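You operate a simulated robot arm through the tools that you are given. There is no shell and no other tool.

You are at the controls of a simulated robot arm. One attempt, no reset.

## Task
Lay the grid from the board on the olives in barrel two, pour the jug over them, close and lock.
Fine: the jug goes back where it stood; spill nothing. Set down upright: square jug.

Only the result counts: the job must be done as asked and must still hold three seconds after the hand-in. Knocking over, shifting, dropping, spilling or breaking anything else fails it.

## Robot
A 7-joint arm with a two-finger parallel gripper, fixed in place. Base frame: the origin is on the floor under the middle of its stand, x ahead of it, y to its left, z up. Units: m, rad, N and s.
It reaches about 1.372 m from its shoulder. Its first joint turns from -2.601 to 2.601 rad. Payload 3.43 kg.
The TCP is the grasp point between the finger pads, 0.03 m short of the fingertips. In the tool frame z runs along the fingers and y along their closing line. The gripper opens to 0.094 m. The fingers are 0.028 m wide and 0.01 m thick; the gripper's body (0.05 by 0.096 m) begins 0.055 m behind the TCP.
Orientation is told as [roll, pitch, yaw] about the base's x, y, z axes, in that order, counted from this pose: with the fingers straight down and closing along the base's y, the tool's x points along the base's -x, its y along +y and its z along -z.

## Interface
- The arm moves only by the tool send_rows. Its arguments are lists of equal length, an entry for each row: "delta_rot": the turn, a rotation vector about the base's x, y, z in units of 45 degrees (1.0 is 45 degrees), a list of three; "linear": the shift along the base's x, y, z in units of 400 mm (1.0 is 400 mm), a list of three; "hand": the finger opening in m, from 0 to 0.094. In form: {"delta_rot": [[ax, ay, az], ...], "linear": [[x, y, z], ...], "hand": [hand, ...]}. A call has 1 to 20 rows; each row is the pose to reach, as a shift and turn from the pose commanded when the call began. A call with a number of a shift or a turn outside -1 to 1 is refused whole. Rows are played at 5 a second. More than 0.05 m and 0.15 rad between two rows, or a gripper value outside its range, and nothing of the call is played. Where a pose cannot be reached the arm comes as near as it can. A force on the tool above 40 N (or 10 N above the force at the start of the call, whichever is more), or a blocked arm, ends the call early, and 0.2 s more pass. The fingers move at their own pace (about 0.045 m/s each) and stop on an object; they squeeze with about 25 N. The grip force told is the motor's: it shows also when the fingers shut on nothing. Time passes only in rows, and 0.2 s behind the last, so rows that repeat a pose let the fingers close. It gives the time, the measured TCP pose, the force on the tool (base axes), the opening and the grip force at its end, in the units of the frame above (readings bear some noise), with the torque about the TCP (base axes, N m) and any sound that the robot's microphone picked up, and new pictures: "views" is both (left out), scene, wrist or none.
- Cameras (640 x 400 px; columns grow to the right, rows downward): "scene" is fixed at [0.2222, 0.4993, 1.5827]; the picture's right is [0.77, -0.64, 0.00], its down [-0.63, -0.75, -0.23] and it looks along [0.15, 0.18, -0.97] (base axes); focal length 214 px, centre (320, 200). "wrist" rides on the gripper at [0.076, 0.014, -0.102] in the tool frame; the picture's right is [-0.18, 0.98, 0.00], its down [-0.75, -0.14, -0.64] and it looks along [-0.63, -0.12, 0.77] (tool axes); focal length 243 px, centre (320, 200). There is no depth. A picture from a camera that has moved, and an enlarged one, comes with that camera's place and axes in the base frame and with its lens.
- enlarge(camera, box): a new picture of the part [left, top, right, bottom] of that camera's present view, enlarged. The clock stands still meanwhile.
- hand_in(): hands the job in; it is judged then, once.

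Nothing tells you positions but the pictures and the camera data. Unless the task says otherwise, let go and move clear before handing in.

The tools are called after ">>>" as a command line: name --argument value ..., lists and objects as JSON in quotes. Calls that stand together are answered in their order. send_rows: Moves the arm, as the interface text tells. Its arguments: {"type":"object","properties":{"delta_rot":{"type":"array","items":{"type":"array","items":{"type":"number"}}},"linear":{"type":"array","items":{"type":"array","items":{"type":"number"}}},"hand":{"type":"array","items":{"type":"number"}},"views":{"type":"string","enum":["both","scene","wrist","none"]}},"required":["delta_rot","linear","hand"]} The other tools are called the same way: enlarge (camera, box) takes an enlarged picture of a part of a camera's view; hand_in () hands the job in.

At the start:

```text
time_s: 0.0
tcp_pos: [0.2886, 0.9453, 1.1996]
tool_rot: [0.003, 0.002, 0.0]
contact_force: [0.1, -0.8, 0.1]
ft_torque: [0.0, 0.0, -0.02]
gripper_width: 0.0941
finger_force: 0.1
```

scene: 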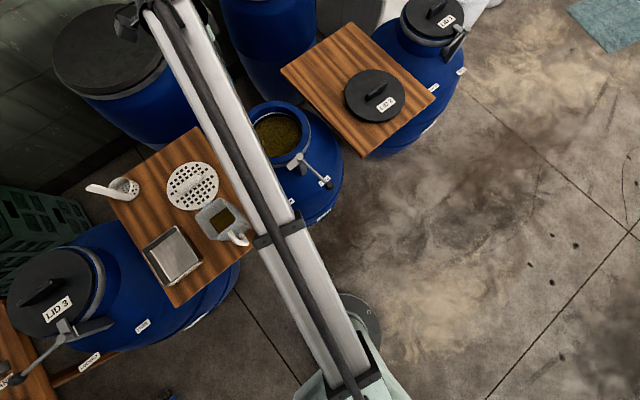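
wrist: 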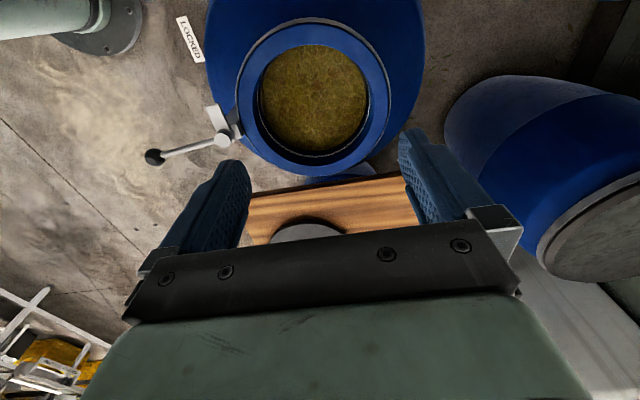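

I see three barrels: barrel two open in the middle with olives, a board at left holding a ladle, a round white grid, a jug and a tray, and another board at right with LID 2 on it. I will look closer before moving.

>>> enlarge --camera "scene" --box '[80, 120, 280, 310]'

>>> enlarge --camera "scene" --box '[230, 0, 480, 230]'

>>> enlarge --camera "scene" --box '[0, 220, 160, 400]'

>>> enlarge --camera "wrist" --box '[120, 0, 480, 240]'

```text
2.11 times, centred on (180, 215) of scene
camera zoom: at [0.2222, 0.4993, 1.5827], right [0.77, -0.64, 0.0], down [-0.63, -0.75, -0.23], along [0.15, 0.18, -0.97], focal length 452 px, centre (615, 168)
```

zoom: 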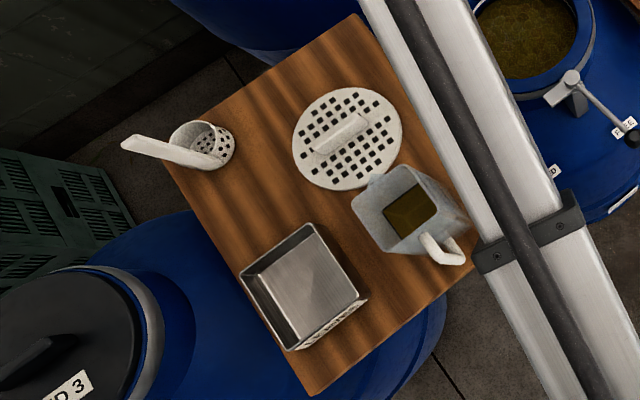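

```text
1.74 times, centred on (355, 115) of scene
camera zoom: at [0.2222, 0.4993, 1.5827], right [0.77, -0.64, 0.0], down [-0.63, -0.75, -0.23], along [0.15, 0.18, -0.97], focal length 373 px, centre (259, 348)
```

zoom: 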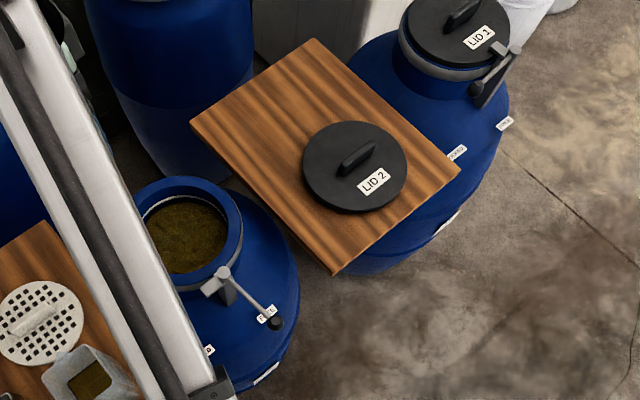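

```text
2.22 times, centred on (80, 310) of scene
camera zoom: at [0.2222, 0.4993, 1.5827], right [0.77, -0.64, 0.0], down [-0.63, -0.75, -0.23], along [0.15, 0.18, -0.97], focal length 477 px, centre (853, -44)
```

zoom: 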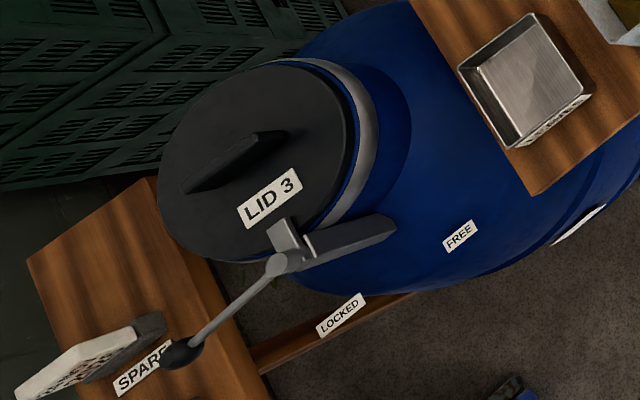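

```text
1.67 times, centred on (300, 120) of wrist
camera zoom: at [0.2137, 0.959, 1.3027], right [0.18, 0.98, 0.0], down [0.75, -0.14, 0.64], along [0.63, -0.12, -0.77], focal length 404 px, centre (353, 333)
```

zoom: 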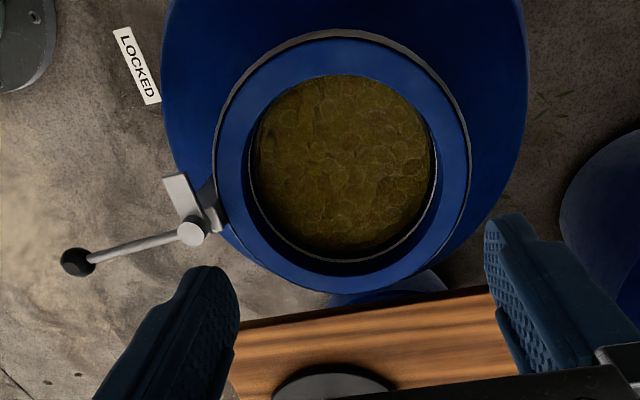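

I see barrel two roughly at (0.37, 0.94), the item board near (-0.09, 0.94) and LID 2 near (0.86, 0.88). I will move the arm up high toward the base side and turn the wrist so the camera looks at the left board, to measure it.

>>> send_rows --delta_rot '[[0, 0, 0.083], [0, 0, 0.167], [0, 0, 0.25], [0, 0, 0.333], [0, 0, 0.417], [0, 0, 0.5], [0, 0, 0.583], [0, 0, 0.667], [0, 0, 0.75], [0, 0, 0.833], [0, 0, 0.917], [0, 0, 1.0]]' --linear '[[-0.067, -0.079, 0], [-0.133, -0.158, 0], [-0.2, -0.2375, 0], [-0.267, -0.317, 0], [-0.333, -0.396, 0], [-0.4, -0.475, 0], [-0.467, -0.554, 0], [-0.533, -0.633, 0], [-0.6, -0.7125, 0], [-0.667, -0.79, 0], [-0.733, -0.87, 0], [-0.8, -0.95, 0]]' --hand '[0.094, 0.094, 0.094, 0.094, 0.094, 0.094, 0.094, 0.094, 0.094, 0.094, 0.094, 0.094]' --views "both"

```text
time_s: 2.6
tcp_pos: [-0.0377, 0.6059, 1.1313]
tool_rot: [0.052, -0.04, 0.787]
contact_force: [0.7, 1.5, 0.5]
ft_torque: [-0.02, 0.01, -0.03]
gripper_width: 0.0941
finger_force: 0.0
out of reach, approached as far as the arm can: row 5, 6, 7, 8, 9, 10, 11, 12
camera wrist: at [-0.0991, 0.5552, 1.2314], right [-0.57, 0.82, 0.06], down [0.64, 0.39, 0.66], along [0.52, 0.41, -0.75], focal length 243 px, centre (320, 200)
```

scene: 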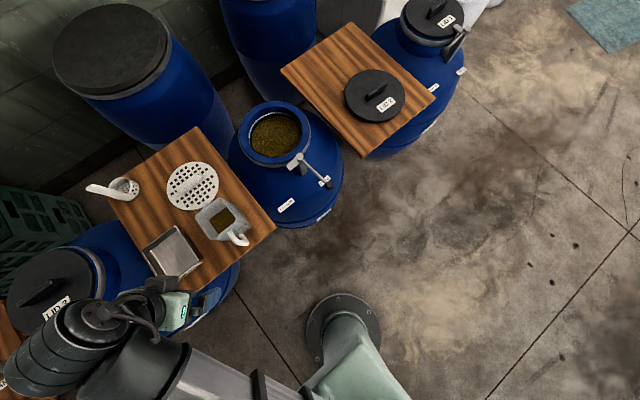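
wrist: 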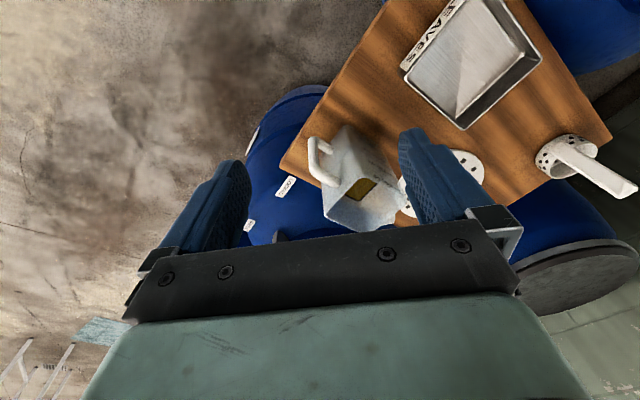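

The arm now clears barrel two in the scene picture, so I can measure the mouth, lever and left board better. I will zoom in on these.

>>> enlarge --camera "scene" --box '[220, 80, 360, 240]'

>>> enlarge --camera "scene" --box '[150, 150, 290, 260]'

>>> enlarge --camera "wrist" --box '[230, 0, 640, 260]'

>>> enlarge --camera "scene" --box '[330, 0, 480, 160]'

```text
2.50 times, centred on (290, 160) of scene
camera zoom: at [0.2222, 0.4993, 1.5827], right [0.77, -0.64, 0.0], down [-0.63, -0.75, -0.23], along [0.15, 0.18, -0.97], focal length 536 px, centre (395, 300)
```

zoom: 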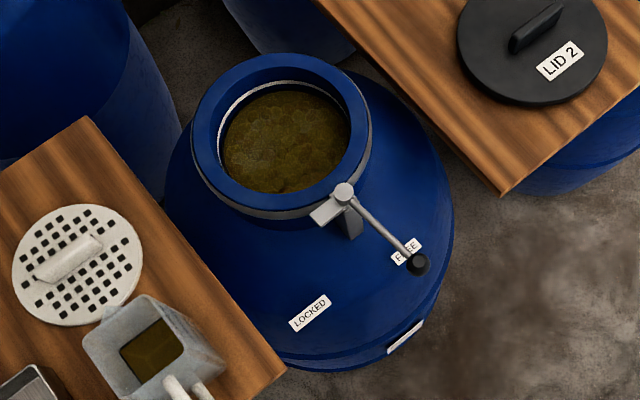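

```text
3.64 times, centred on (220, 205) of scene
camera zoom: at [0.2222, 0.4993, 1.5827], right [0.77, -0.64, 0.0], down [-0.63, -0.75, -0.23], along [0.15, 0.18, -0.97], focal length 780 px, centre (684, 182)
```

zoom: 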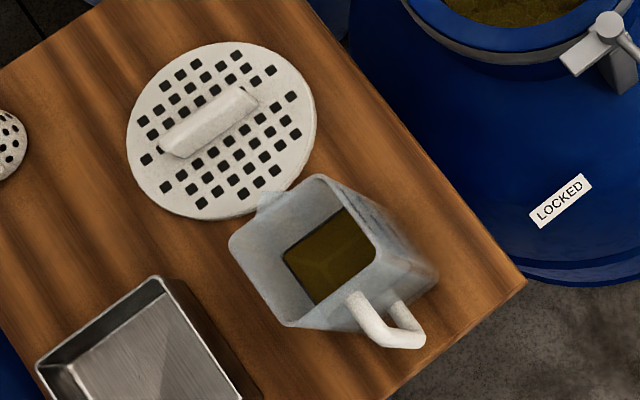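

```text
1.54 times, centred on (435, 130) of wrist
camera zoom: at [-0.0991, 0.5552, 1.2314], right [-0.57, 0.82, 0.06], down [0.64, 0.39, 0.66], along [0.52, 0.41, -0.75], focal length 373 px, centre (143, 308)
```

zoom: 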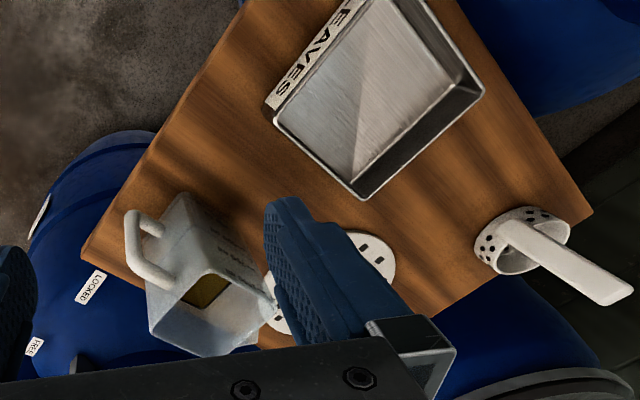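

```text
2.50 times, centred on (405, 80) of scene
camera zoom: at [0.2222, 0.4993, 1.5827], right [0.77, -0.64, 0.0], down [-0.63, -0.75, -0.23], along [0.15, 0.18, -0.97], focal length 536 px, centre (108, 500)
```

zoom: 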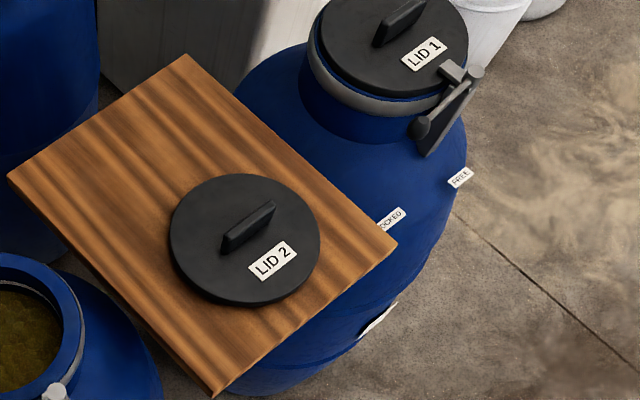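

The board top comes out near z = 0.82 with the mouth of barrel two at about (0.36, 0.92, 0.89). Next I will move above the left board with yaw 0 to look closely at the grid and jug.

>>> send_rows --delta_rot '[[0, 0, -0.083], [0, 0, -0.167], [0, 0, -0.25], [0, 0, -0.333], [0, 0, -0.417], [0, 0, -0.5], [0, 0, -0.583], [0, 0, -0.667], [0, 0, -0.75], [0, 0, -0.833], [0, 0, -0.917], [0, 0, -1.0]]' --linear '[[-0.027, 0.083, 0], [-0.054, 0.167, 0], [-0.082, 0.25, 0], [-0.109, 0.333, 0], [-0.136, 0.417, 0], [-0.163, 0.5, 0], [-0.19, 0.583, 0], [-0.218, 0.667, 0], [-0.245, 0.75, 0], [-0.272, 0.833, 0], [-0.299, 0.917, 0], [-0.3265, 1.0, 0]]' --hand '[0.094, 0.094, 0.094, 0.094, 0.094, 0.094, 0.094, 0.094, 0.094, 0.094, 0.094, 0.094]' --views "both"

```text
time_s: 5.2
tcp_pos: [-0.1678, 1.0096, 1.1304]
tool_rot: [0.055, -0.041, -0.002]
contact_force: [0.0, -0.3, 0.2]
ft_torque: [0.0, -0.01, 0.0]
gripper_width: 0.0941
finger_force: 0.0
camera wrist: at [-0.2465, 1.0181, 1.23], right [0.18, 0.98, 0.06], down [0.73, -0.18, 0.66], along [0.66, -0.08, -0.75], focal length 243 px, centre (320, 200)
```

scene: 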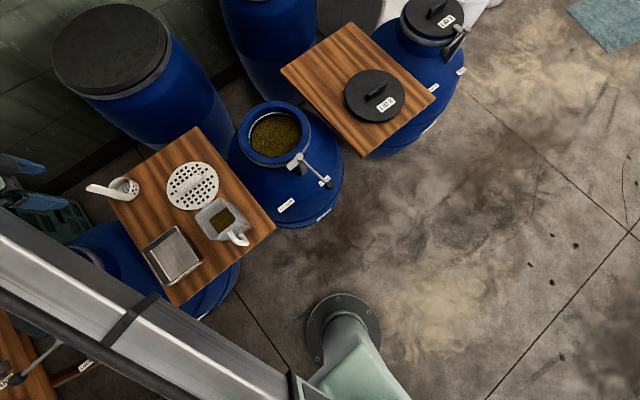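
wrist: 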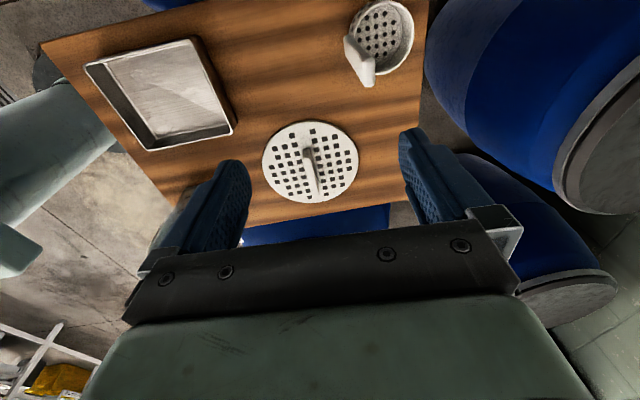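

The grid sits near (0.01, 0.975) with its handle bar running along x, which suits yaw 0. I will zoom on it here, then straighten the small tilt and shift to see the jug.

>>> enlarge --camera "wrist" --box '[230, 90, 390, 220]'

>>> send_rows --delta_rot '[[-0.035, 0.026, 0], [-0.07, 0.052, 0], [-0.07, 0.052, 0], [-0.07, 0.052, 0], [-0.07, 0.052, 0], [-0.07, 0.052, 0], [-0.07, 0.052, 0]]' --linear '[[0, -0.09, 0], [0.0, -0.18, 0], [0.0, -0.27, 0], [0.0, -0.36, 0], [0.0, -0.45, 0], [0.0, -0.54, 0], [0.0, -0.54, 0]]' --hand '[0.094, 0.094, 0.094, 0.094, 0.094, 0.094, 0.094]' --views "wrist"

```text
3.08 times, centred on (310, 155) of wrist
camera zoom: at [-0.2465, 1.0181, 1.23], right [0.18, 0.98, 0.06], down [0.73, -0.18, 0.66], along [0.66, -0.08, -0.75], focal length 746 px, centre (351, 338)
```

zoom: 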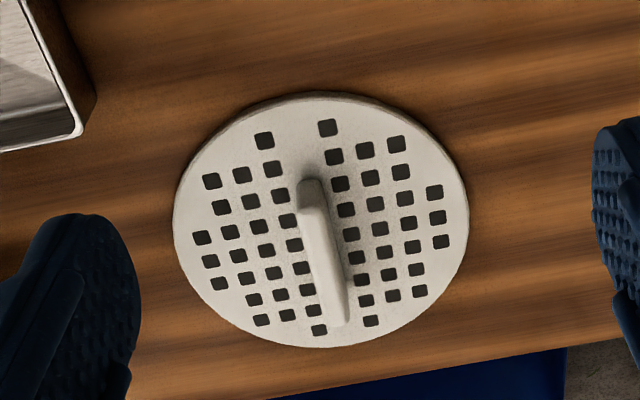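

```text
time_s: 6.8
tcp_pos: [-0.167, 0.7919, 1.1303]
tool_rot: [-0.002, 0.001, 0.0]
contact_force: [-0.2, 0.4, -0.8]
ft_torque: [0.04, 0.0, 0.0]
gripper_width: 0.0937
finger_force: 0.1
camera wrist: at [-0.2427, 0.8063, 1.2327], right [0.18, 0.98, 0.0], down [0.75, -0.14, 0.64], along [0.63, -0.12, -0.77], focal length 243 px, centre (320, 200)
```

wrist: 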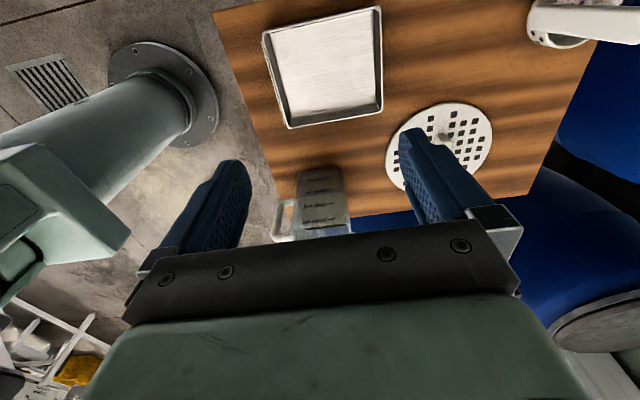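

I see the jug between the fingers, with its handle on the -y side and a mark or text on its -x face. I will zoom in on it.

>>> enlarge --camera "wrist" --box '[250, 150, 400, 250]'

>>> send_rows --delta_rot '[[0, 0, 0], [0, 0, 0], [0, 0, 0], [0, 0, 0], [0, 0, 0]]' --linear '[[0.1, 0, 0], [0.2, 0, 0], [0.3, 0, 0], [0.4, 0, 0], [0.4, 0, 0]]' --hand '[0.094, 0.094, 0.094, 0.094, 0.094]' --views "wrist"

>>> enlarge --camera "wrist" --box '[240, 60, 440, 240]'

```text
4.00 times, centred on (325, 200) of wrist
camera zoom: at [-0.2427, 0.8063, 1.2327], right [0.18, 0.98, 0.0], down [0.75, -0.14, 0.64], along [0.63, -0.12, -0.77], focal length 970 px, centre (300, 200)
```

zoom: 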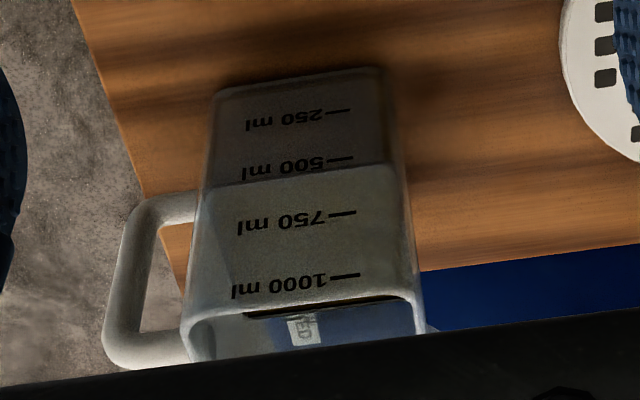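

```text
time_s: 8.0
tcp_pos: [-0.006, 0.7917, 1.1296]
tool_rot: [-0.001, 0.002, -0.001]
contact_force: [-0.1, -0.2, -0.3]
ft_torque: [0.0, -0.03, -0.01]
gripper_width: 0.094
finger_force: 0.1
camera wrist: at [-0.0821, 0.8062, 1.2322], right [0.18, 0.98, 0.0], down [0.75, -0.14, 0.64], along [0.63, -0.12, -0.77], focal length 243 px, centre (320, 200)
```

wrist: 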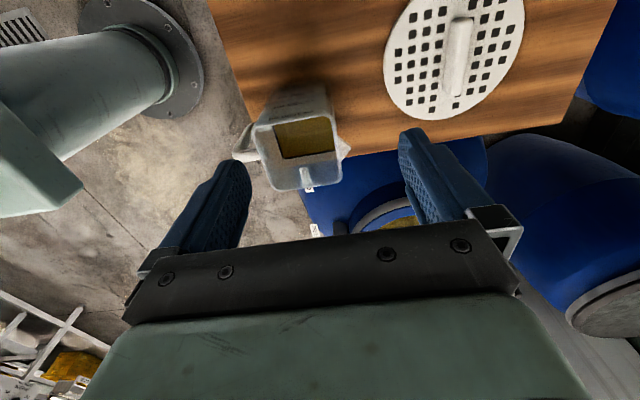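

```text
2.22 times, centred on (340, 150) of wrist
camera zoom: at [-0.0821, 0.8062, 1.2322], right [0.18, 0.98, 0.0], down [0.75, -0.14, 0.64], along [0.63, -0.12, -0.77], focal length 539 px, centre (276, 311)
```

zoom: 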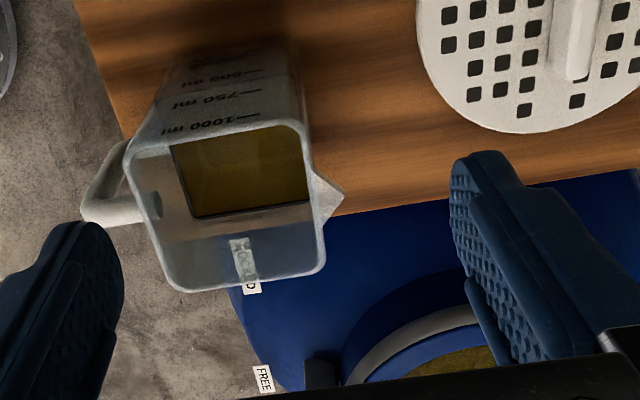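

The jug is about 8.5 cm square with its rim near (0.056, 0.76, 0.98), handle on -y and spout on +y; barrel two's lever now points along -y at FREE, and LOCKED is along -x, as on barrel one. Next I will look closely into the mouth of barrel two to compare it with the grid.

>>> send_rows --delta_rot '[[0, 0, 0], [0, 0, 0], [0, 0, 0], [0, 0, 0], [0, 0, 0], [0, 0, 0], [0, 0, 0], [0, 0, 0]]' --linear '[[0.08, 0.056, 0], [0.16, 0.113, 0], [0.24, 0.17, 0], [0.32, 0.226, -0.04], [0.4, 0.282, -0.08], [0.48, 0.34, -0.12], [0.555, 0.395, -0.175], [0.555, 0.395, -0.175]]' --hand '[0.094, 0.094, 0.094, 0.094, 0.094, 0.094, 0.094, 0.094]' --views "wrist"

>>> enlarge --camera "wrist" --box '[180, 60, 440, 240]'

```text
time_s: 9.8
tcp_pos: [0.2156, 0.9503, 1.0602]
tool_rot: [-0.002, 0.002, 0.0]
contact_force: [-0.9, -0.7, -1.1]
ft_torque: [0.01, -0.02, 0.03]
gripper_width: 0.0938
finger_force: 0.1
camera wrist: at [0.1401, 0.9647, 1.1627], right [0.18, 0.98, 0.0], down [0.75, -0.14, 0.64], along [0.63, -0.12, -0.77], focal length 243 px, centre (320, 200)
```

wrist: 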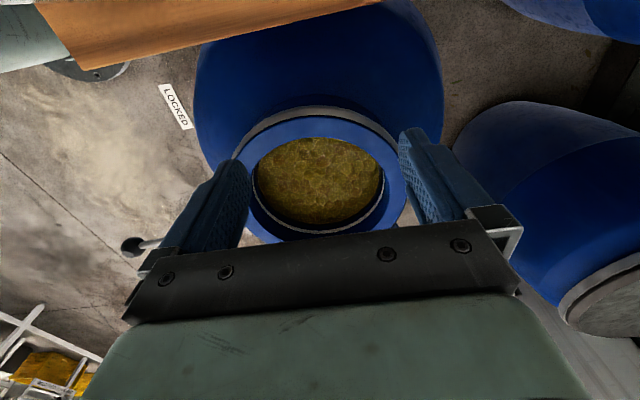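

```text
2.22 times, centred on (310, 150) of wrist
camera zoom: at [0.1401, 0.9647, 1.1627], right [0.18, 0.98, 0.0], down [0.75, -0.14, 0.64], along [0.63, -0.12, -0.77], focal length 539 px, centre (342, 311)
```

zoom: 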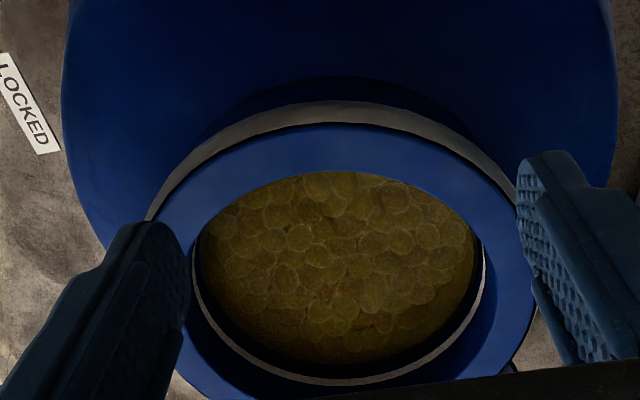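

The olives lie only about 4–5 cm below the rim, and the mouth is roughly 19 cm wide, close to the grid's size. I now move above the grid's handle at about (0.015, 0.974) and check both pictures.

>>> send_rows --delta_rot '[[0, 0, 0], [0, 0, 0], [0, 0, 0], [0, 0, 0], [0, 0, 0], [0, 0, 0], [0, 0, 0], [0, 0, 0]]' --linear '[[-0.1, 0.012, 0], [-0.2, 0.024, 0], [-0.3, 0.036, 0], [-0.4, 0.048, 0], [-0.5, 0.059, 0], [-0.5, 0.059, -0.1], [-0.5, 0.059, -0.2], [-0.5, 0.059, -0.2]]' --hand '[0.094, 0.094, 0.094, 0.094, 0.094, 0.094, 0.094, 0.094]' --views "both"

>>> enlarge --camera "wrist" --box '[240, 40, 400, 200]'

>>> enlarge --camera "scene" --box '[220, 90, 340, 180]'

```text
time_s: 11.6
tcp_pos: [0.0135, 0.9732, 0.979]
tool_rot: [-0.002, 0.003, 0.001]
contact_force: [1.0, -0.5, -0.2]
ft_torque: [0.01, 0.01, 0.02]
gripper_width: 0.0939
finger_force: 0.0
camera wrist: at [-0.0617, 0.988, 1.0816], right [0.18, 0.98, 0.0], down [0.75, -0.14, 0.64], along [0.63, -0.12, -0.77], focal length 243 px, centre (320, 200)
```

scene: 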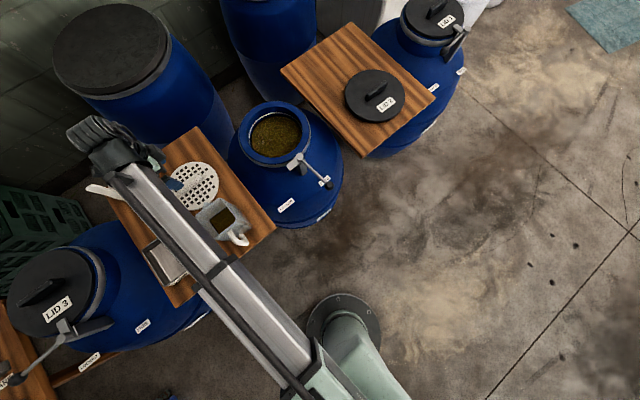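
wrist: 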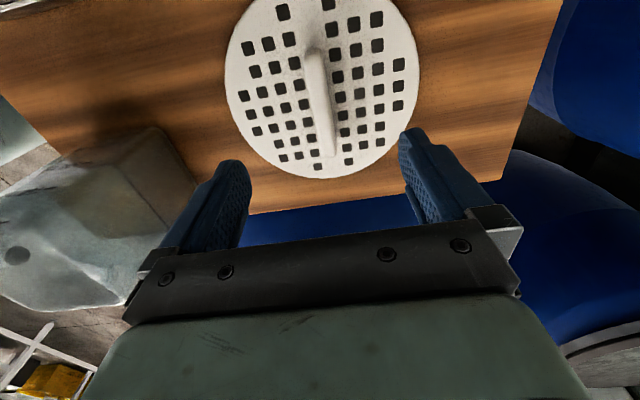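

```text
2.50 times, centred on (320, 120) of wrist
camera zoom: at [-0.0617, 0.988, 1.0816], right [0.18, 0.98, 0.0], down [0.75, -0.14, 0.64], along [0.63, -0.12, -0.77], focal length 606 px, centre (320, 400)
```

zoom: 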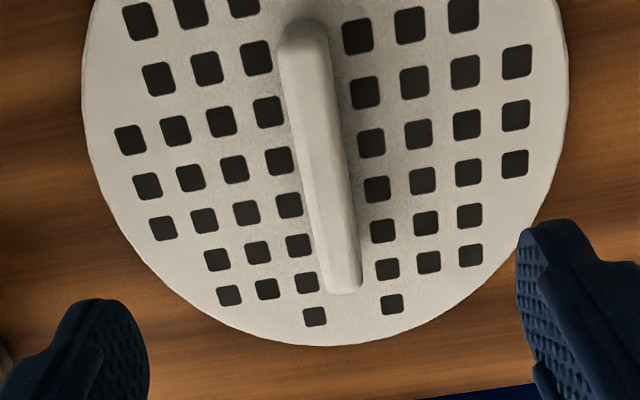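

```text
4.44 times, centred on (280, 135) of scene
camera zoom: at [0.2222, 0.4993, 1.5827], right [0.77, -0.64, 0.0], down [-0.63, -0.75, -0.23], along [0.15, 0.18, -0.97], focal length 953 px, centre (498, 489)
```

zoom: 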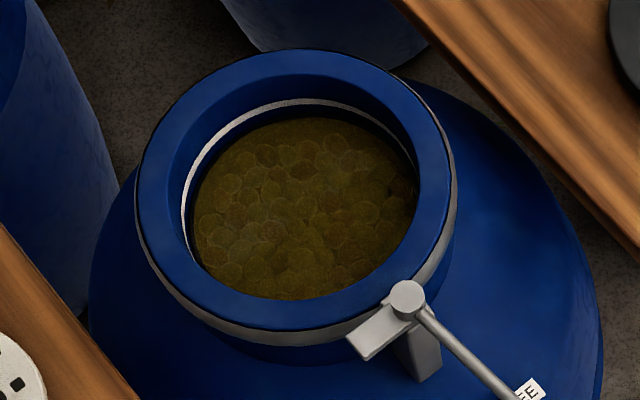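

The mouth's inner edge fits a circle at (0.363, 0.923) with radius ≈0.097, and the grid ≈0.093 radius; the grid's handle top is near z = 0.857. I go down over the handle now with the fingers open.

>>> send_rows --delta_rot '[[0, 0, 0], [0, 0, 0], [0, 0, 0], [0, 0, 0], [0, 0, 0], [0, 0, 0]]' --linear '[[0.009, 0.004, -0.05], [0.009, 0.004, -0.11], [0.009, 0.004, -0.17], [0.009, 0.004, -0.22], [0.009, 0.004, -0.265], [0.009, 0.004, -0.265]]' --hand '[0.094, 0.094, 0.094, 0.08, 0.07, 0.06]' --views "wrist"

>>> enlarge --camera "wrist" --box '[220, 40, 420, 240]'

```text
time_s: 13.0
tcp_pos: [0.0177, 0.9756, 0.8734]
tool_rot: [-0.002, 0.001, -0.001]
contact_force: [-0.1, -1.0, 0.4]
ft_torque: [0.01, 0.0, -0.02]
gripper_width: 0.06
finger_force: 0.1
camera wrist: at [-0.0575, 0.99, 0.9763], right [0.18, 0.98, 0.0], down [0.75, -0.14, 0.64], along [0.63, -0.12, -0.77], focal length 243 px, centre (320, 200)
```

wrist: 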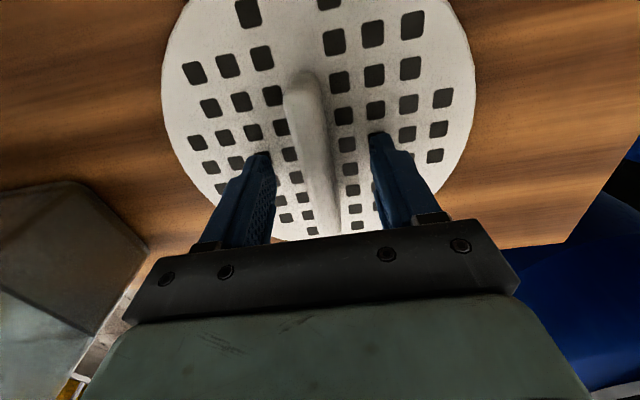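

```text
2.00 times, centred on (320, 140) of wrist
camera zoom: at [-0.0575, 0.99, 0.9763], right [0.18, 0.98, 0.0], down [0.75, -0.14, 0.64], along [0.63, -0.12, -0.77], focal length 485 px, centre (320, 320)
```

zoom: 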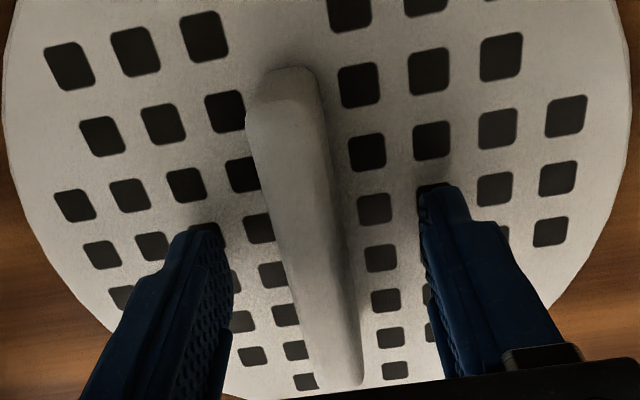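

The handle is centred between the fingers; I lower another 4 mm and close on it.

>>> send_rows --delta_rot '[[0, 0, 0], [0, 0, 0], [0, 0, 0], [0, 0, 0], [0, 0, 0], [0, 0, 0], [0, 0, 0]]' --linear '[[0, 0, -0.005], [0, 0, -0.01], [0, 0, -0.01], [0, 0, -0.01], [0, 0, -0.01], [0, 0, -0.01], [0, 0, -0.01]]' --hand '[0.06, 0.05, 0.03, 0.01, 0.0, 0.0, 0.0]' --views "wrist"

```text
time_s: 14.6
tcp_pos: [0.0175, 0.9754, 0.8693]
tool_rot: [-0.001, 0.001, 0.001]
contact_force: [-0.1, -0.8, 0.4]
ft_torque: [-0.02, 0.01, 0.03]
gripper_width: 0.02
finger_force: 24.9
camera wrist: at [-0.0573, 0.9901, 0.9726], right [0.18, 0.98, 0.0], down [0.75, -0.14, 0.64], along [0.63, -0.12, -0.77], focal length 243 px, centre (320, 200)
```

wrist: 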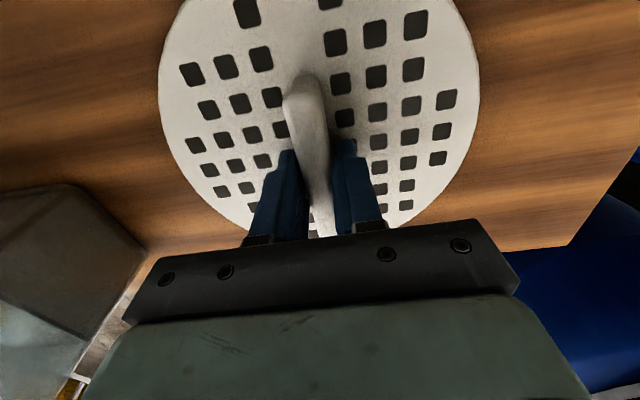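

I have the handle at 20 mm width with full grip. I lift straight up and check.

>>> send_rows --delta_rot '[[0, 0, 0], [0, 0, 0], [0, 0, 0], [0, 0, 0], [0, 0, 0], [0, 0, 0], [0, 0, 0], [0, 0, 0]]' --linear '[[0, 0, 0.02], [0, 0, 0.06], [0, 0, 0.12], [0, 0, 0.2], [0, 0, 0.29], [0, 0, 0.38], [0, 0, 0.45], [0, 0, 0.45]]' --hand '[0, 0, 0, 0, 0, 0, 0, 0]' --views "both"

```text
time_s: 16.4
tcp_pos: [0.0174, 0.9754, 1.0483]
tool_rot: [-0.004, 0.002, -0.001]
contact_force: [0.2, 0.3, -0.1]
ft_torque: [-0.01, -0.02, 0.01]
gripper_width: 0.0
finger_force: 24.9
camera wrist: at [-0.0575, 0.9898, 1.152], right [0.18, 0.98, 0.0], down [0.75, -0.14, 0.64], along [0.63, -0.12, -0.77], focal length 243 px, centre (320, 200)
```

scene: 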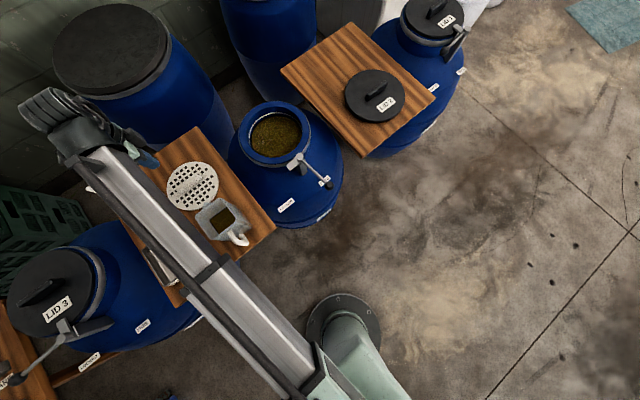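
wrist: 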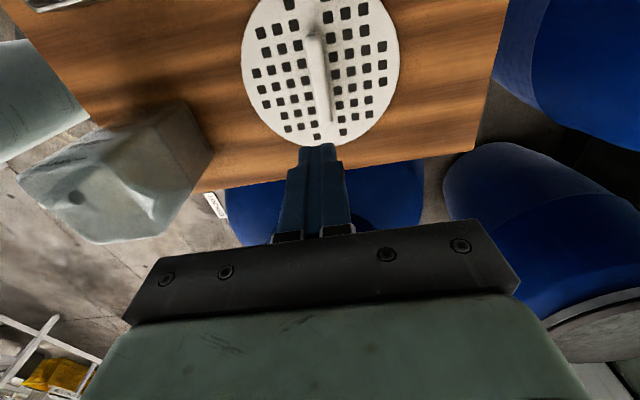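

The grip slipped off the rounded top of the handle and the grid stayed on the board unmoved. I open, go back down deeper in small steps and watch the force.

>>> send_rows --delta_rot '[[0, 0, 0], [0, 0, 0], [0, 0, 0], [0, 0, 0], [0, 0, 0], [0, 0, 0], [0, 0, 0], [0, 0, 0]]' --linear '[[0, 0, 0], [0, 0, -0.06], [0, 0, -0.14], [0, 0, -0.22], [0, 0, -0.3], [0, 0, -0.38], [0, 0, -0.44], [0, 0, -0.45]]' --hand '[0.02, 0.05, 0.06, 0.06, 0.06, 0.06, 0.06, 0.06]' --views "none"

>>> send_rows --delta_rot '[[0, 0, 0], [0, 0, 0]]' --linear '[[0, 0, -0.008], [0, 0, -0.015]]' --hand '[0.06, 0.06]' --views "wrist"

>>> enlarge --camera "wrist" --box '[240, 80, 400, 240]'

```text
time_s: 18.2
tcp_pos: [0.0172, 0.9746, 0.8701]
tool_rot: [-0.001, 0.001, 0.001]
contact_force: [-0.3, 0.0, -0.1]
ft_torque: [0.0, 0.0, 0.01]
gripper_width: 0.06
finger_force: 0.0
```

```text
time_s: 18.8
tcp_pos: [0.0189, 0.9752, 0.8681]
tool_rot: [0.002, 0.003, 0.0]
contact_force: [1.2, 2.9, 41.3]
ft_torque: [-0.64, -0.08, 0.03]
gripper_width: 0.06
finger_force: 0.0
camera wrist: at [-0.0572, 0.9897, 0.9705], right [0.18, 0.98, 0.0], down [0.75, -0.14, 0.64], along [0.63, -0.12, -0.77], focal length 243 px, centre (320, 200)
```

wrist: 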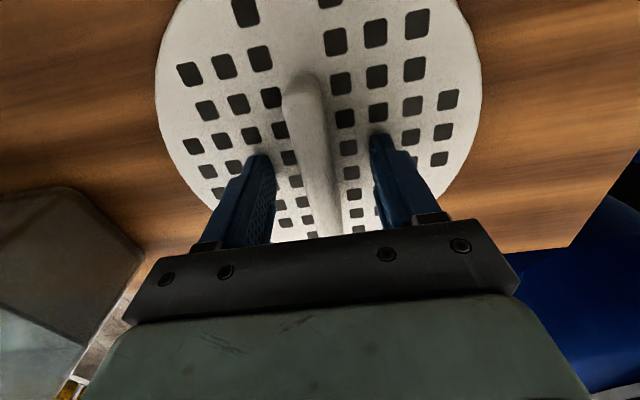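

```text
2.50 times, centred on (320, 160) of wrist
camera zoom: at [-0.0572, 0.9897, 0.9705], right [0.18, 0.98, 0.0], down [0.75, -0.14, 0.64], along [0.63, -0.12, -0.77], focal length 606 px, centre (320, 300)
```

zoom: 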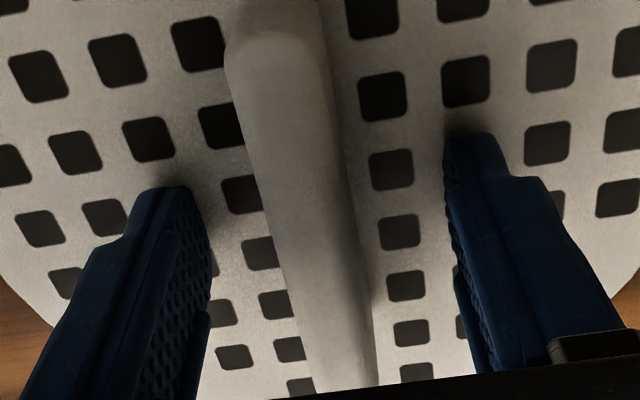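

I touched the grid plate, so its top is at z ≈ 0.838; I back off 2 mm, close on the handle as low as possible and then lift only slightly to see how it holds.

>>> send_rows --delta_rot '[[0, 0, 0], [0, 0, 0], [0, 0, 0]]' --linear '[[0, 0, 0.004], [0, 0, 0.004], [0, 0, 0.004]]' --hand '[0.06, 0.06, 0.06]' --views "none"

```text
time_s: 19.6
tcp_pos: [0.0183, 0.9749, 0.868]
tool_rot: [0.002, 0.0, -0.002]
contact_force: [2.5, 8.3, 50.1]
ft_torque: [-0.21, -0.12, -0.02]
gripper_width: 0.0599
finger_force: 0.1
```

Still pressing on the plate, so I raise a little more to take the load off.

>>> send_rows --delta_rot '[[0, 0, 0], [0, 0, 0], [0, 0, 0]]' --linear '[[0, 0, 0.012], [0, 0, 0.012], [0, 0, 0.012]]' --hand '[0.06, 0.06, 0.06]' --views "none"

```text
time_s: 20.4
tcp_pos: [0.0179, 0.975, 0.8693]
tool_rot: [-0.006, 0.003, 0.0]
contact_force: [0.1, 0.0, 0.7]
ft_torque: [-0.02, 0.01, 0.0]
gripper_width: 0.0602
finger_force: 0.1
```

The load is off at z = 0.8693. Now I close fully and hold, then lift 4 mm slowly.

>>> send_rows --delta_rot '[[0, 0, 0], [0, 0, 0], [0, 0, 0], [0, 0, 0], [0, 0, 0], [0, 0, 0], [0, 0, 0]]' --linear '[[0, 0, 0], [0, 0, 0], [0, 0, 0], [0, 0, 0], [0, 0, 0], [0, 0, 0], [0, 0, 0]]' --hand '[0.05, 0.04, 0.03, 0.02, 0.01, 0.0, 0.0]' --views "wrist"

>>> enlarge --camera "wrist" --box '[240, 60, 400, 240]'

>>> send_rows --delta_rot '[[0, 0, 0], [0, 0, 0], [0, 0, 0]]' --linear '[[0, 0, 0.004], [0, 0, 0.008], [0, 0, 0.01]]' --hand '[0.0, 0.0, 0.0]' --views "wrist"

>>> enlarge --camera "wrist" --box '[240, 60, 400, 240]'

```text
time_s: 22.0
tcp_pos: [0.0173, 0.9753, 0.8696]
tool_rot: [-0.001, 0.003, 0.0]
contact_force: [0.0, -0.9, -0.1]
ft_torque: [0.01, 0.03, 0.03]
gripper_width: 0.0204
finger_force: 24.9
camera wrist: at [-0.0575, 0.9901, 0.9727], right [0.18, 0.98, 0.0], down [0.75, -0.14, 0.64], along [0.63, -0.12, -0.77], focal length 243 px, centre (320, 200)
```

wrist: 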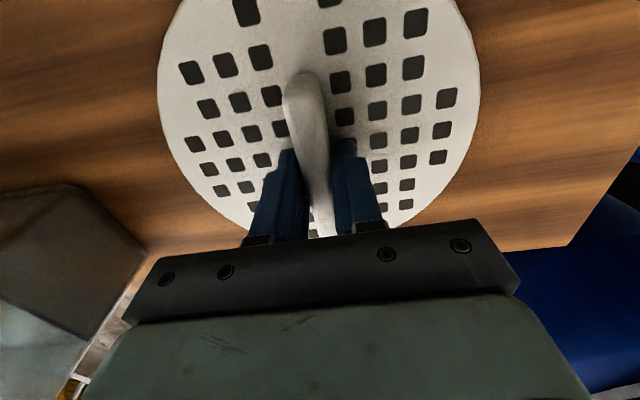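

```text
2.22 times, centred on (320, 150) of wrist
camera zoom: at [-0.0575, 0.9901, 0.9727], right [0.18, 0.98, 0.0], down [0.75, -0.14, 0.64], along [0.63, -0.12, -0.77], focal length 539 px, centre (320, 311)
```

zoom: 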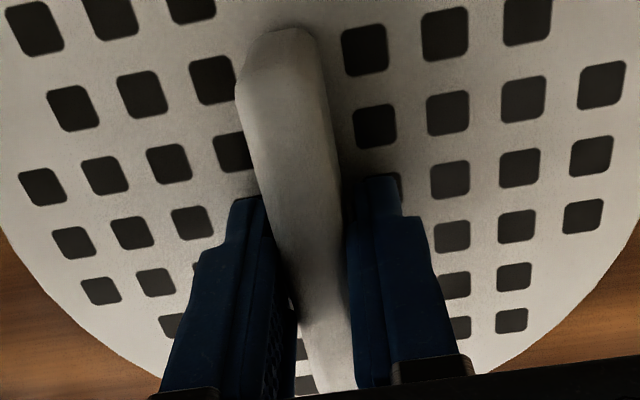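

```text
time_s: 22.8
tcp_pos: [0.018, 0.9759, 0.8738]
tool_rot: [-0.001, 0.002, 0.0]
contact_force: [-0.1, 0.6, -2.2]
ft_torque: [-0.03, -0.02, 0.01]
gripper_width: 0.0203
finger_force: 24.8
camera wrist: at [-0.0573, 0.9904, 0.9767], right [0.18, 0.98, 0.0], down [0.75, -0.14, 0.64], along [0.63, -0.12, -0.77], focal length 243 px, centre (320, 200)
```

wrist: 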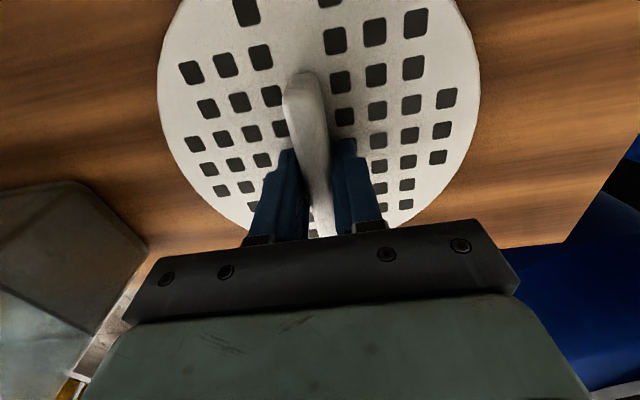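

```text
2.22 times, centred on (320, 150) of wrist
camera zoom: at [-0.0573, 0.9904, 0.9767], right [0.18, 0.98, 0.0], down [0.75, -0.14, 0.64], along [0.63, -0.12, -0.77], focal length 539 px, centre (320, 311)
```

zoom: 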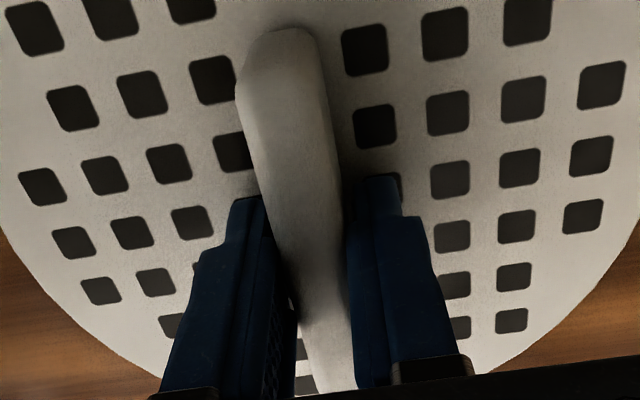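

The grid now follows the gripper (about 2.2 N). I keep lifting slowly and smoothly.

>>> send_rows --delta_rot '[[0, 0, 0], [0, 0, 0], [0, 0, 0], [0, 0, 0], [0, 0, 0], [0, 0, 0]]' --linear '[[0, 0, 0.008], [0, 0, 0.018], [0, 0, 0.03], [0, 0, 0.042], [0, 0, 0.05], [0, 0, 0.05]]' --hand '[0.0, 0.0, 0.0, 0.0, 0.0, 0.0]' --views "wrist"

```text
time_s: 24.2
tcp_pos: [0.0178, 0.9755, 0.894]
tool_rot: [-0.001, 0.002, 0.0]
contact_force: [1.0, 0.2, -1.4]
ft_torque: [-0.01, -0.04, 0.01]
gripper_width: 0.02
finger_force: 24.6
camera wrist: at [-0.0576, 0.99, 0.9967], right [0.18, 0.98, 0.0], down [0.75, -0.14, 0.64], along [0.63, -0.12, -0.77], focal length 243 px, centre (320, 200)
```

wrist: 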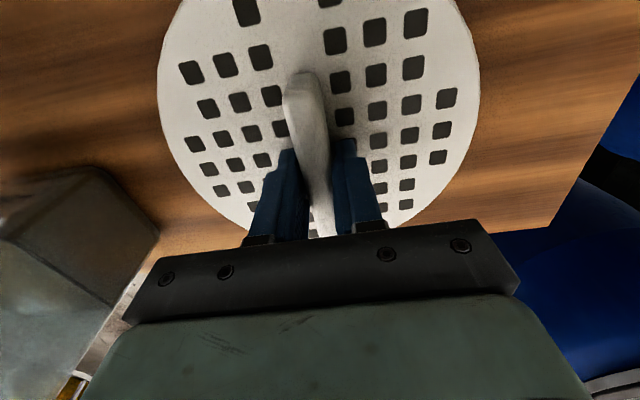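

The grid is holding. I continue raising it gently to about z = 1.0.

>>> send_rows --delta_rot '[[0, 0, 0], [0, 0, 0], [0, 0, 0], [0, 0, 0], [0, 0, 0], [0, 0, 0], [0, 0, 0], [0, 0, 0], [0, 0, 0], [0, 0, 0]]' --linear '[[0, 0, 0.012], [0, 0, 0.04], [0, 0, 0.075], [0, 0, 0.11], [0, 0, 0.145], [0, 0, 0.18], [0, 0, 0.215], [0, 0, 0.245], [0, 0, 0.265], [0, 0, 0.265]]' --hand '[0.0, 0.0, 0.0, 0.0, 0.0, 0.0, 0.0, 0.0, 0.0, 0.0]' --views "wrist"

```text
time_s: 26.4
tcp_pos: [0.0188, 0.976, 1.0008]
tool_rot: [-0.001, 0.003, 0.001]
contact_force: [0.4, -0.7, -2.1]
ft_torque: [0.02, 0.0, 0.01]
gripper_width: 0.0203
finger_force: 24.9
camera wrist: at [-0.0571, 0.9904, 1.1033], right [0.18, 0.98, 0.0], down [0.75, -0.14, 0.64], along [0.63, -0.12, -0.77], focal length 243 px, centre (320, 200)
```

wrist: 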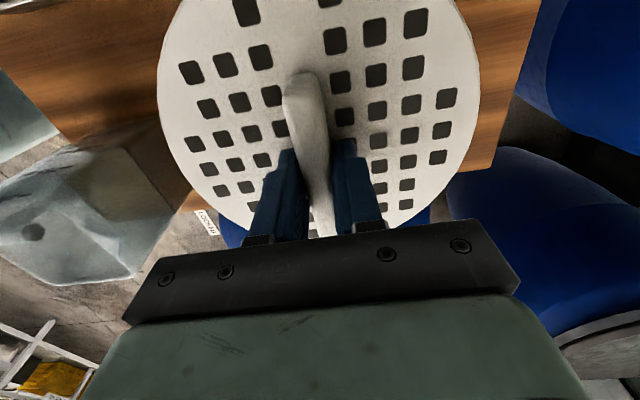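

The grid is held and level at z = 1.0. Before moving over, I zoom on the mouth in the scene picture to fix its centre more exactly.

>>> enlarge --camera "scene" --box '[232, 95, 316, 148]'

>>> enlarge --camera "scene" --box '[232, 122, 316, 175]'

```text
7.55 times, centred on (274, 122) of scene
camera zoom: at [0.2222, 0.4993, 1.5827], right [0.77, -0.64, 0.0], down [-0.63, -0.75, -0.23], along [0.15, 0.18, -0.97], focal length 1619 px, centre (667, 792)
```

zoom: 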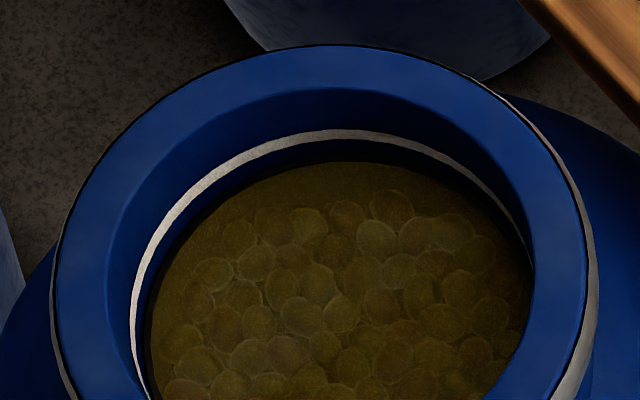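

```text
7.55 times, centred on (274, 148) of scene
camera zoom: at [0.2222, 0.4993, 1.5827], right [0.77, -0.64, 0.0], down [-0.63, -0.75, -0.23], along [0.15, 0.18, -0.97], focal length 1619 px, centre (667, 589)
```

zoom: 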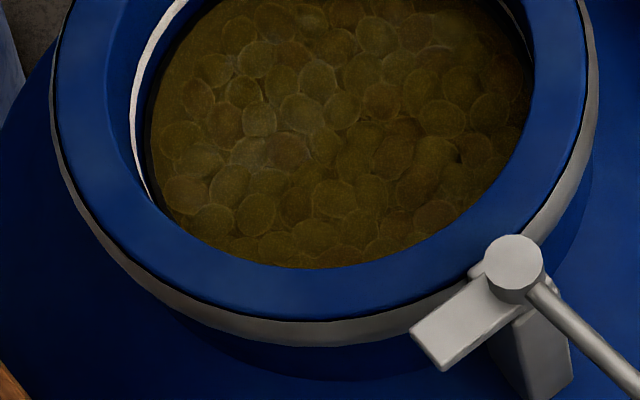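

The outer rim fits centre (0.362, 0.924), inner radius about 0.10 and the olives at about z = 0.84, so the grid fits with about 9 mm to spare. I carry the grid slowly over the mouth, staying at z = 1.0.

>>> send_rows --delta_rot '[[0, 0, 0], [0, 0, 0], [0, 0, 0], [0, 0, 0], [0, 0, 0], [0, 0, 0], [0, 0, 0], [0, 0, 0], [0, 0, 0], [0, 0, 0], [0, 0, 0], [0, 0, 0], [0, 0, 0], [0, 0, 0], [0, 0, 0], [0, 0, 0], [0, 0, 0]]' --linear '[[0.015, -0.002, 0], [0.045, -0.007, 0], [0.09, -0.013, 0], [0.15, -0.022, 0], [0.215, -0.032, 0], [0.28, -0.042, 0], [0.345, -0.052, 0], [0.41, -0.061, 0], [0.475, -0.071, 0], [0.54, -0.081, 0], [0.605, -0.091, 0], [0.67, -0.1, 0], [0.735, -0.11, 0], [0.79, -0.118, 0], [0.83, -0.124, 0], [0.8605, -0.129, 0], [0.8605, -0.129, 0]]' --hand '[0, 0, 0, 0, 0, 0, 0, 0, 0, 0, 0, 0, 0, 0, 0, 0, 0]' --views "both"

>>> enlarge --camera "scene" --box '[220, 80, 360, 190]'

>>> enlarge --camera "wrist" --box '[140, 0, 500, 240]'

```text
time_s: 30.0
tcp_pos: [0.3622, 0.9235, 0.9993]
tool_rot: [-0.001, 0.002, 0.001]
contact_force: [0.6, 0.1, -2.4]
ft_torque: [-0.05, 0.02, 0.03]
gripper_width: 0.0201
finger_force: 24.8
camera wrist: at [0.2867, 0.9385, 1.1023], right [0.18, 0.98, 0.0], down [0.75, -0.14, 0.64], along [0.63, -0.12, -0.77], focal length 243 px, centre (320, 200)
```

scene: 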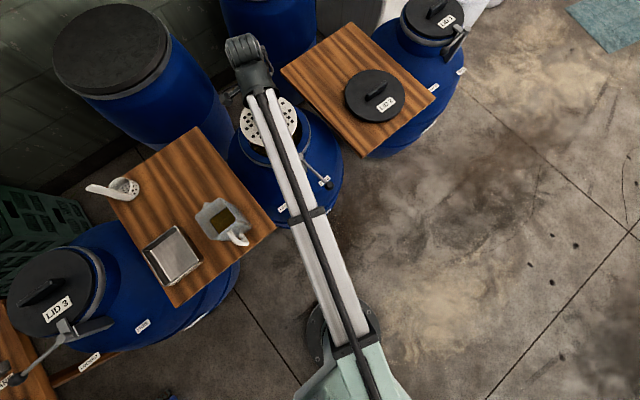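
wrist: 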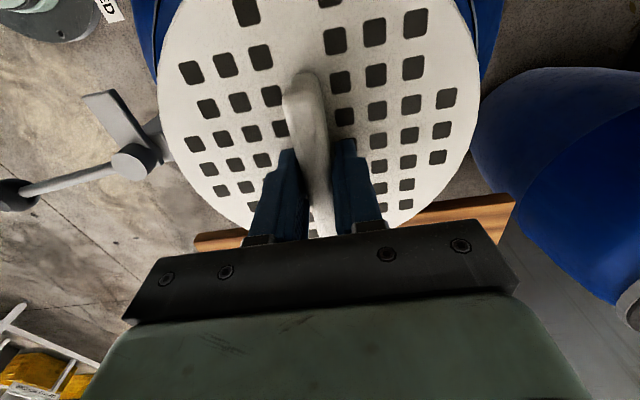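

```text
3.64 times, centred on (290, 135) of scene
camera zoom: at [0.2222, 0.4993, 1.5827], right [0.77, -0.64, 0.0], down [-0.63, -0.75, -0.23], along [0.15, 0.18, -0.97], focal length 780 px, centre (429, 436)
```

zoom: 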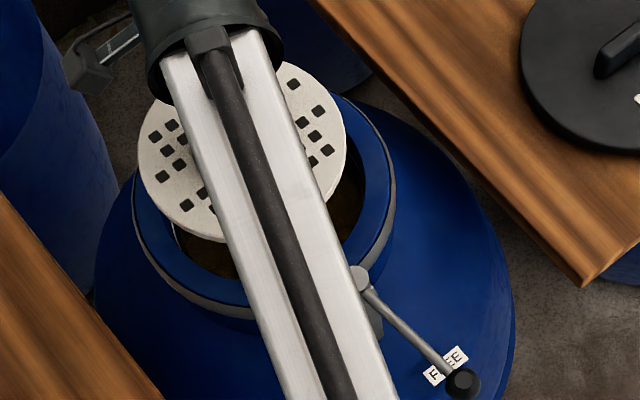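

```text
1.67 times, centred on (320, 120) of wrist
camera zoom: at [0.2867, 0.9385, 1.1023], right [0.18, 0.98, 0.0], down [0.75, -0.14, 0.64], along [0.63, -0.12, -0.77], focal length 404 px, centre (320, 333)
```

zoom: 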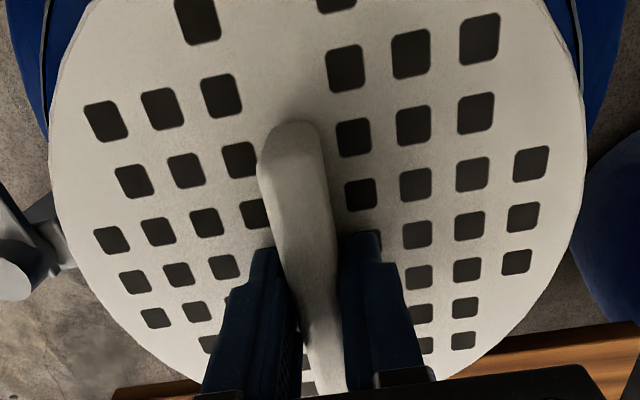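

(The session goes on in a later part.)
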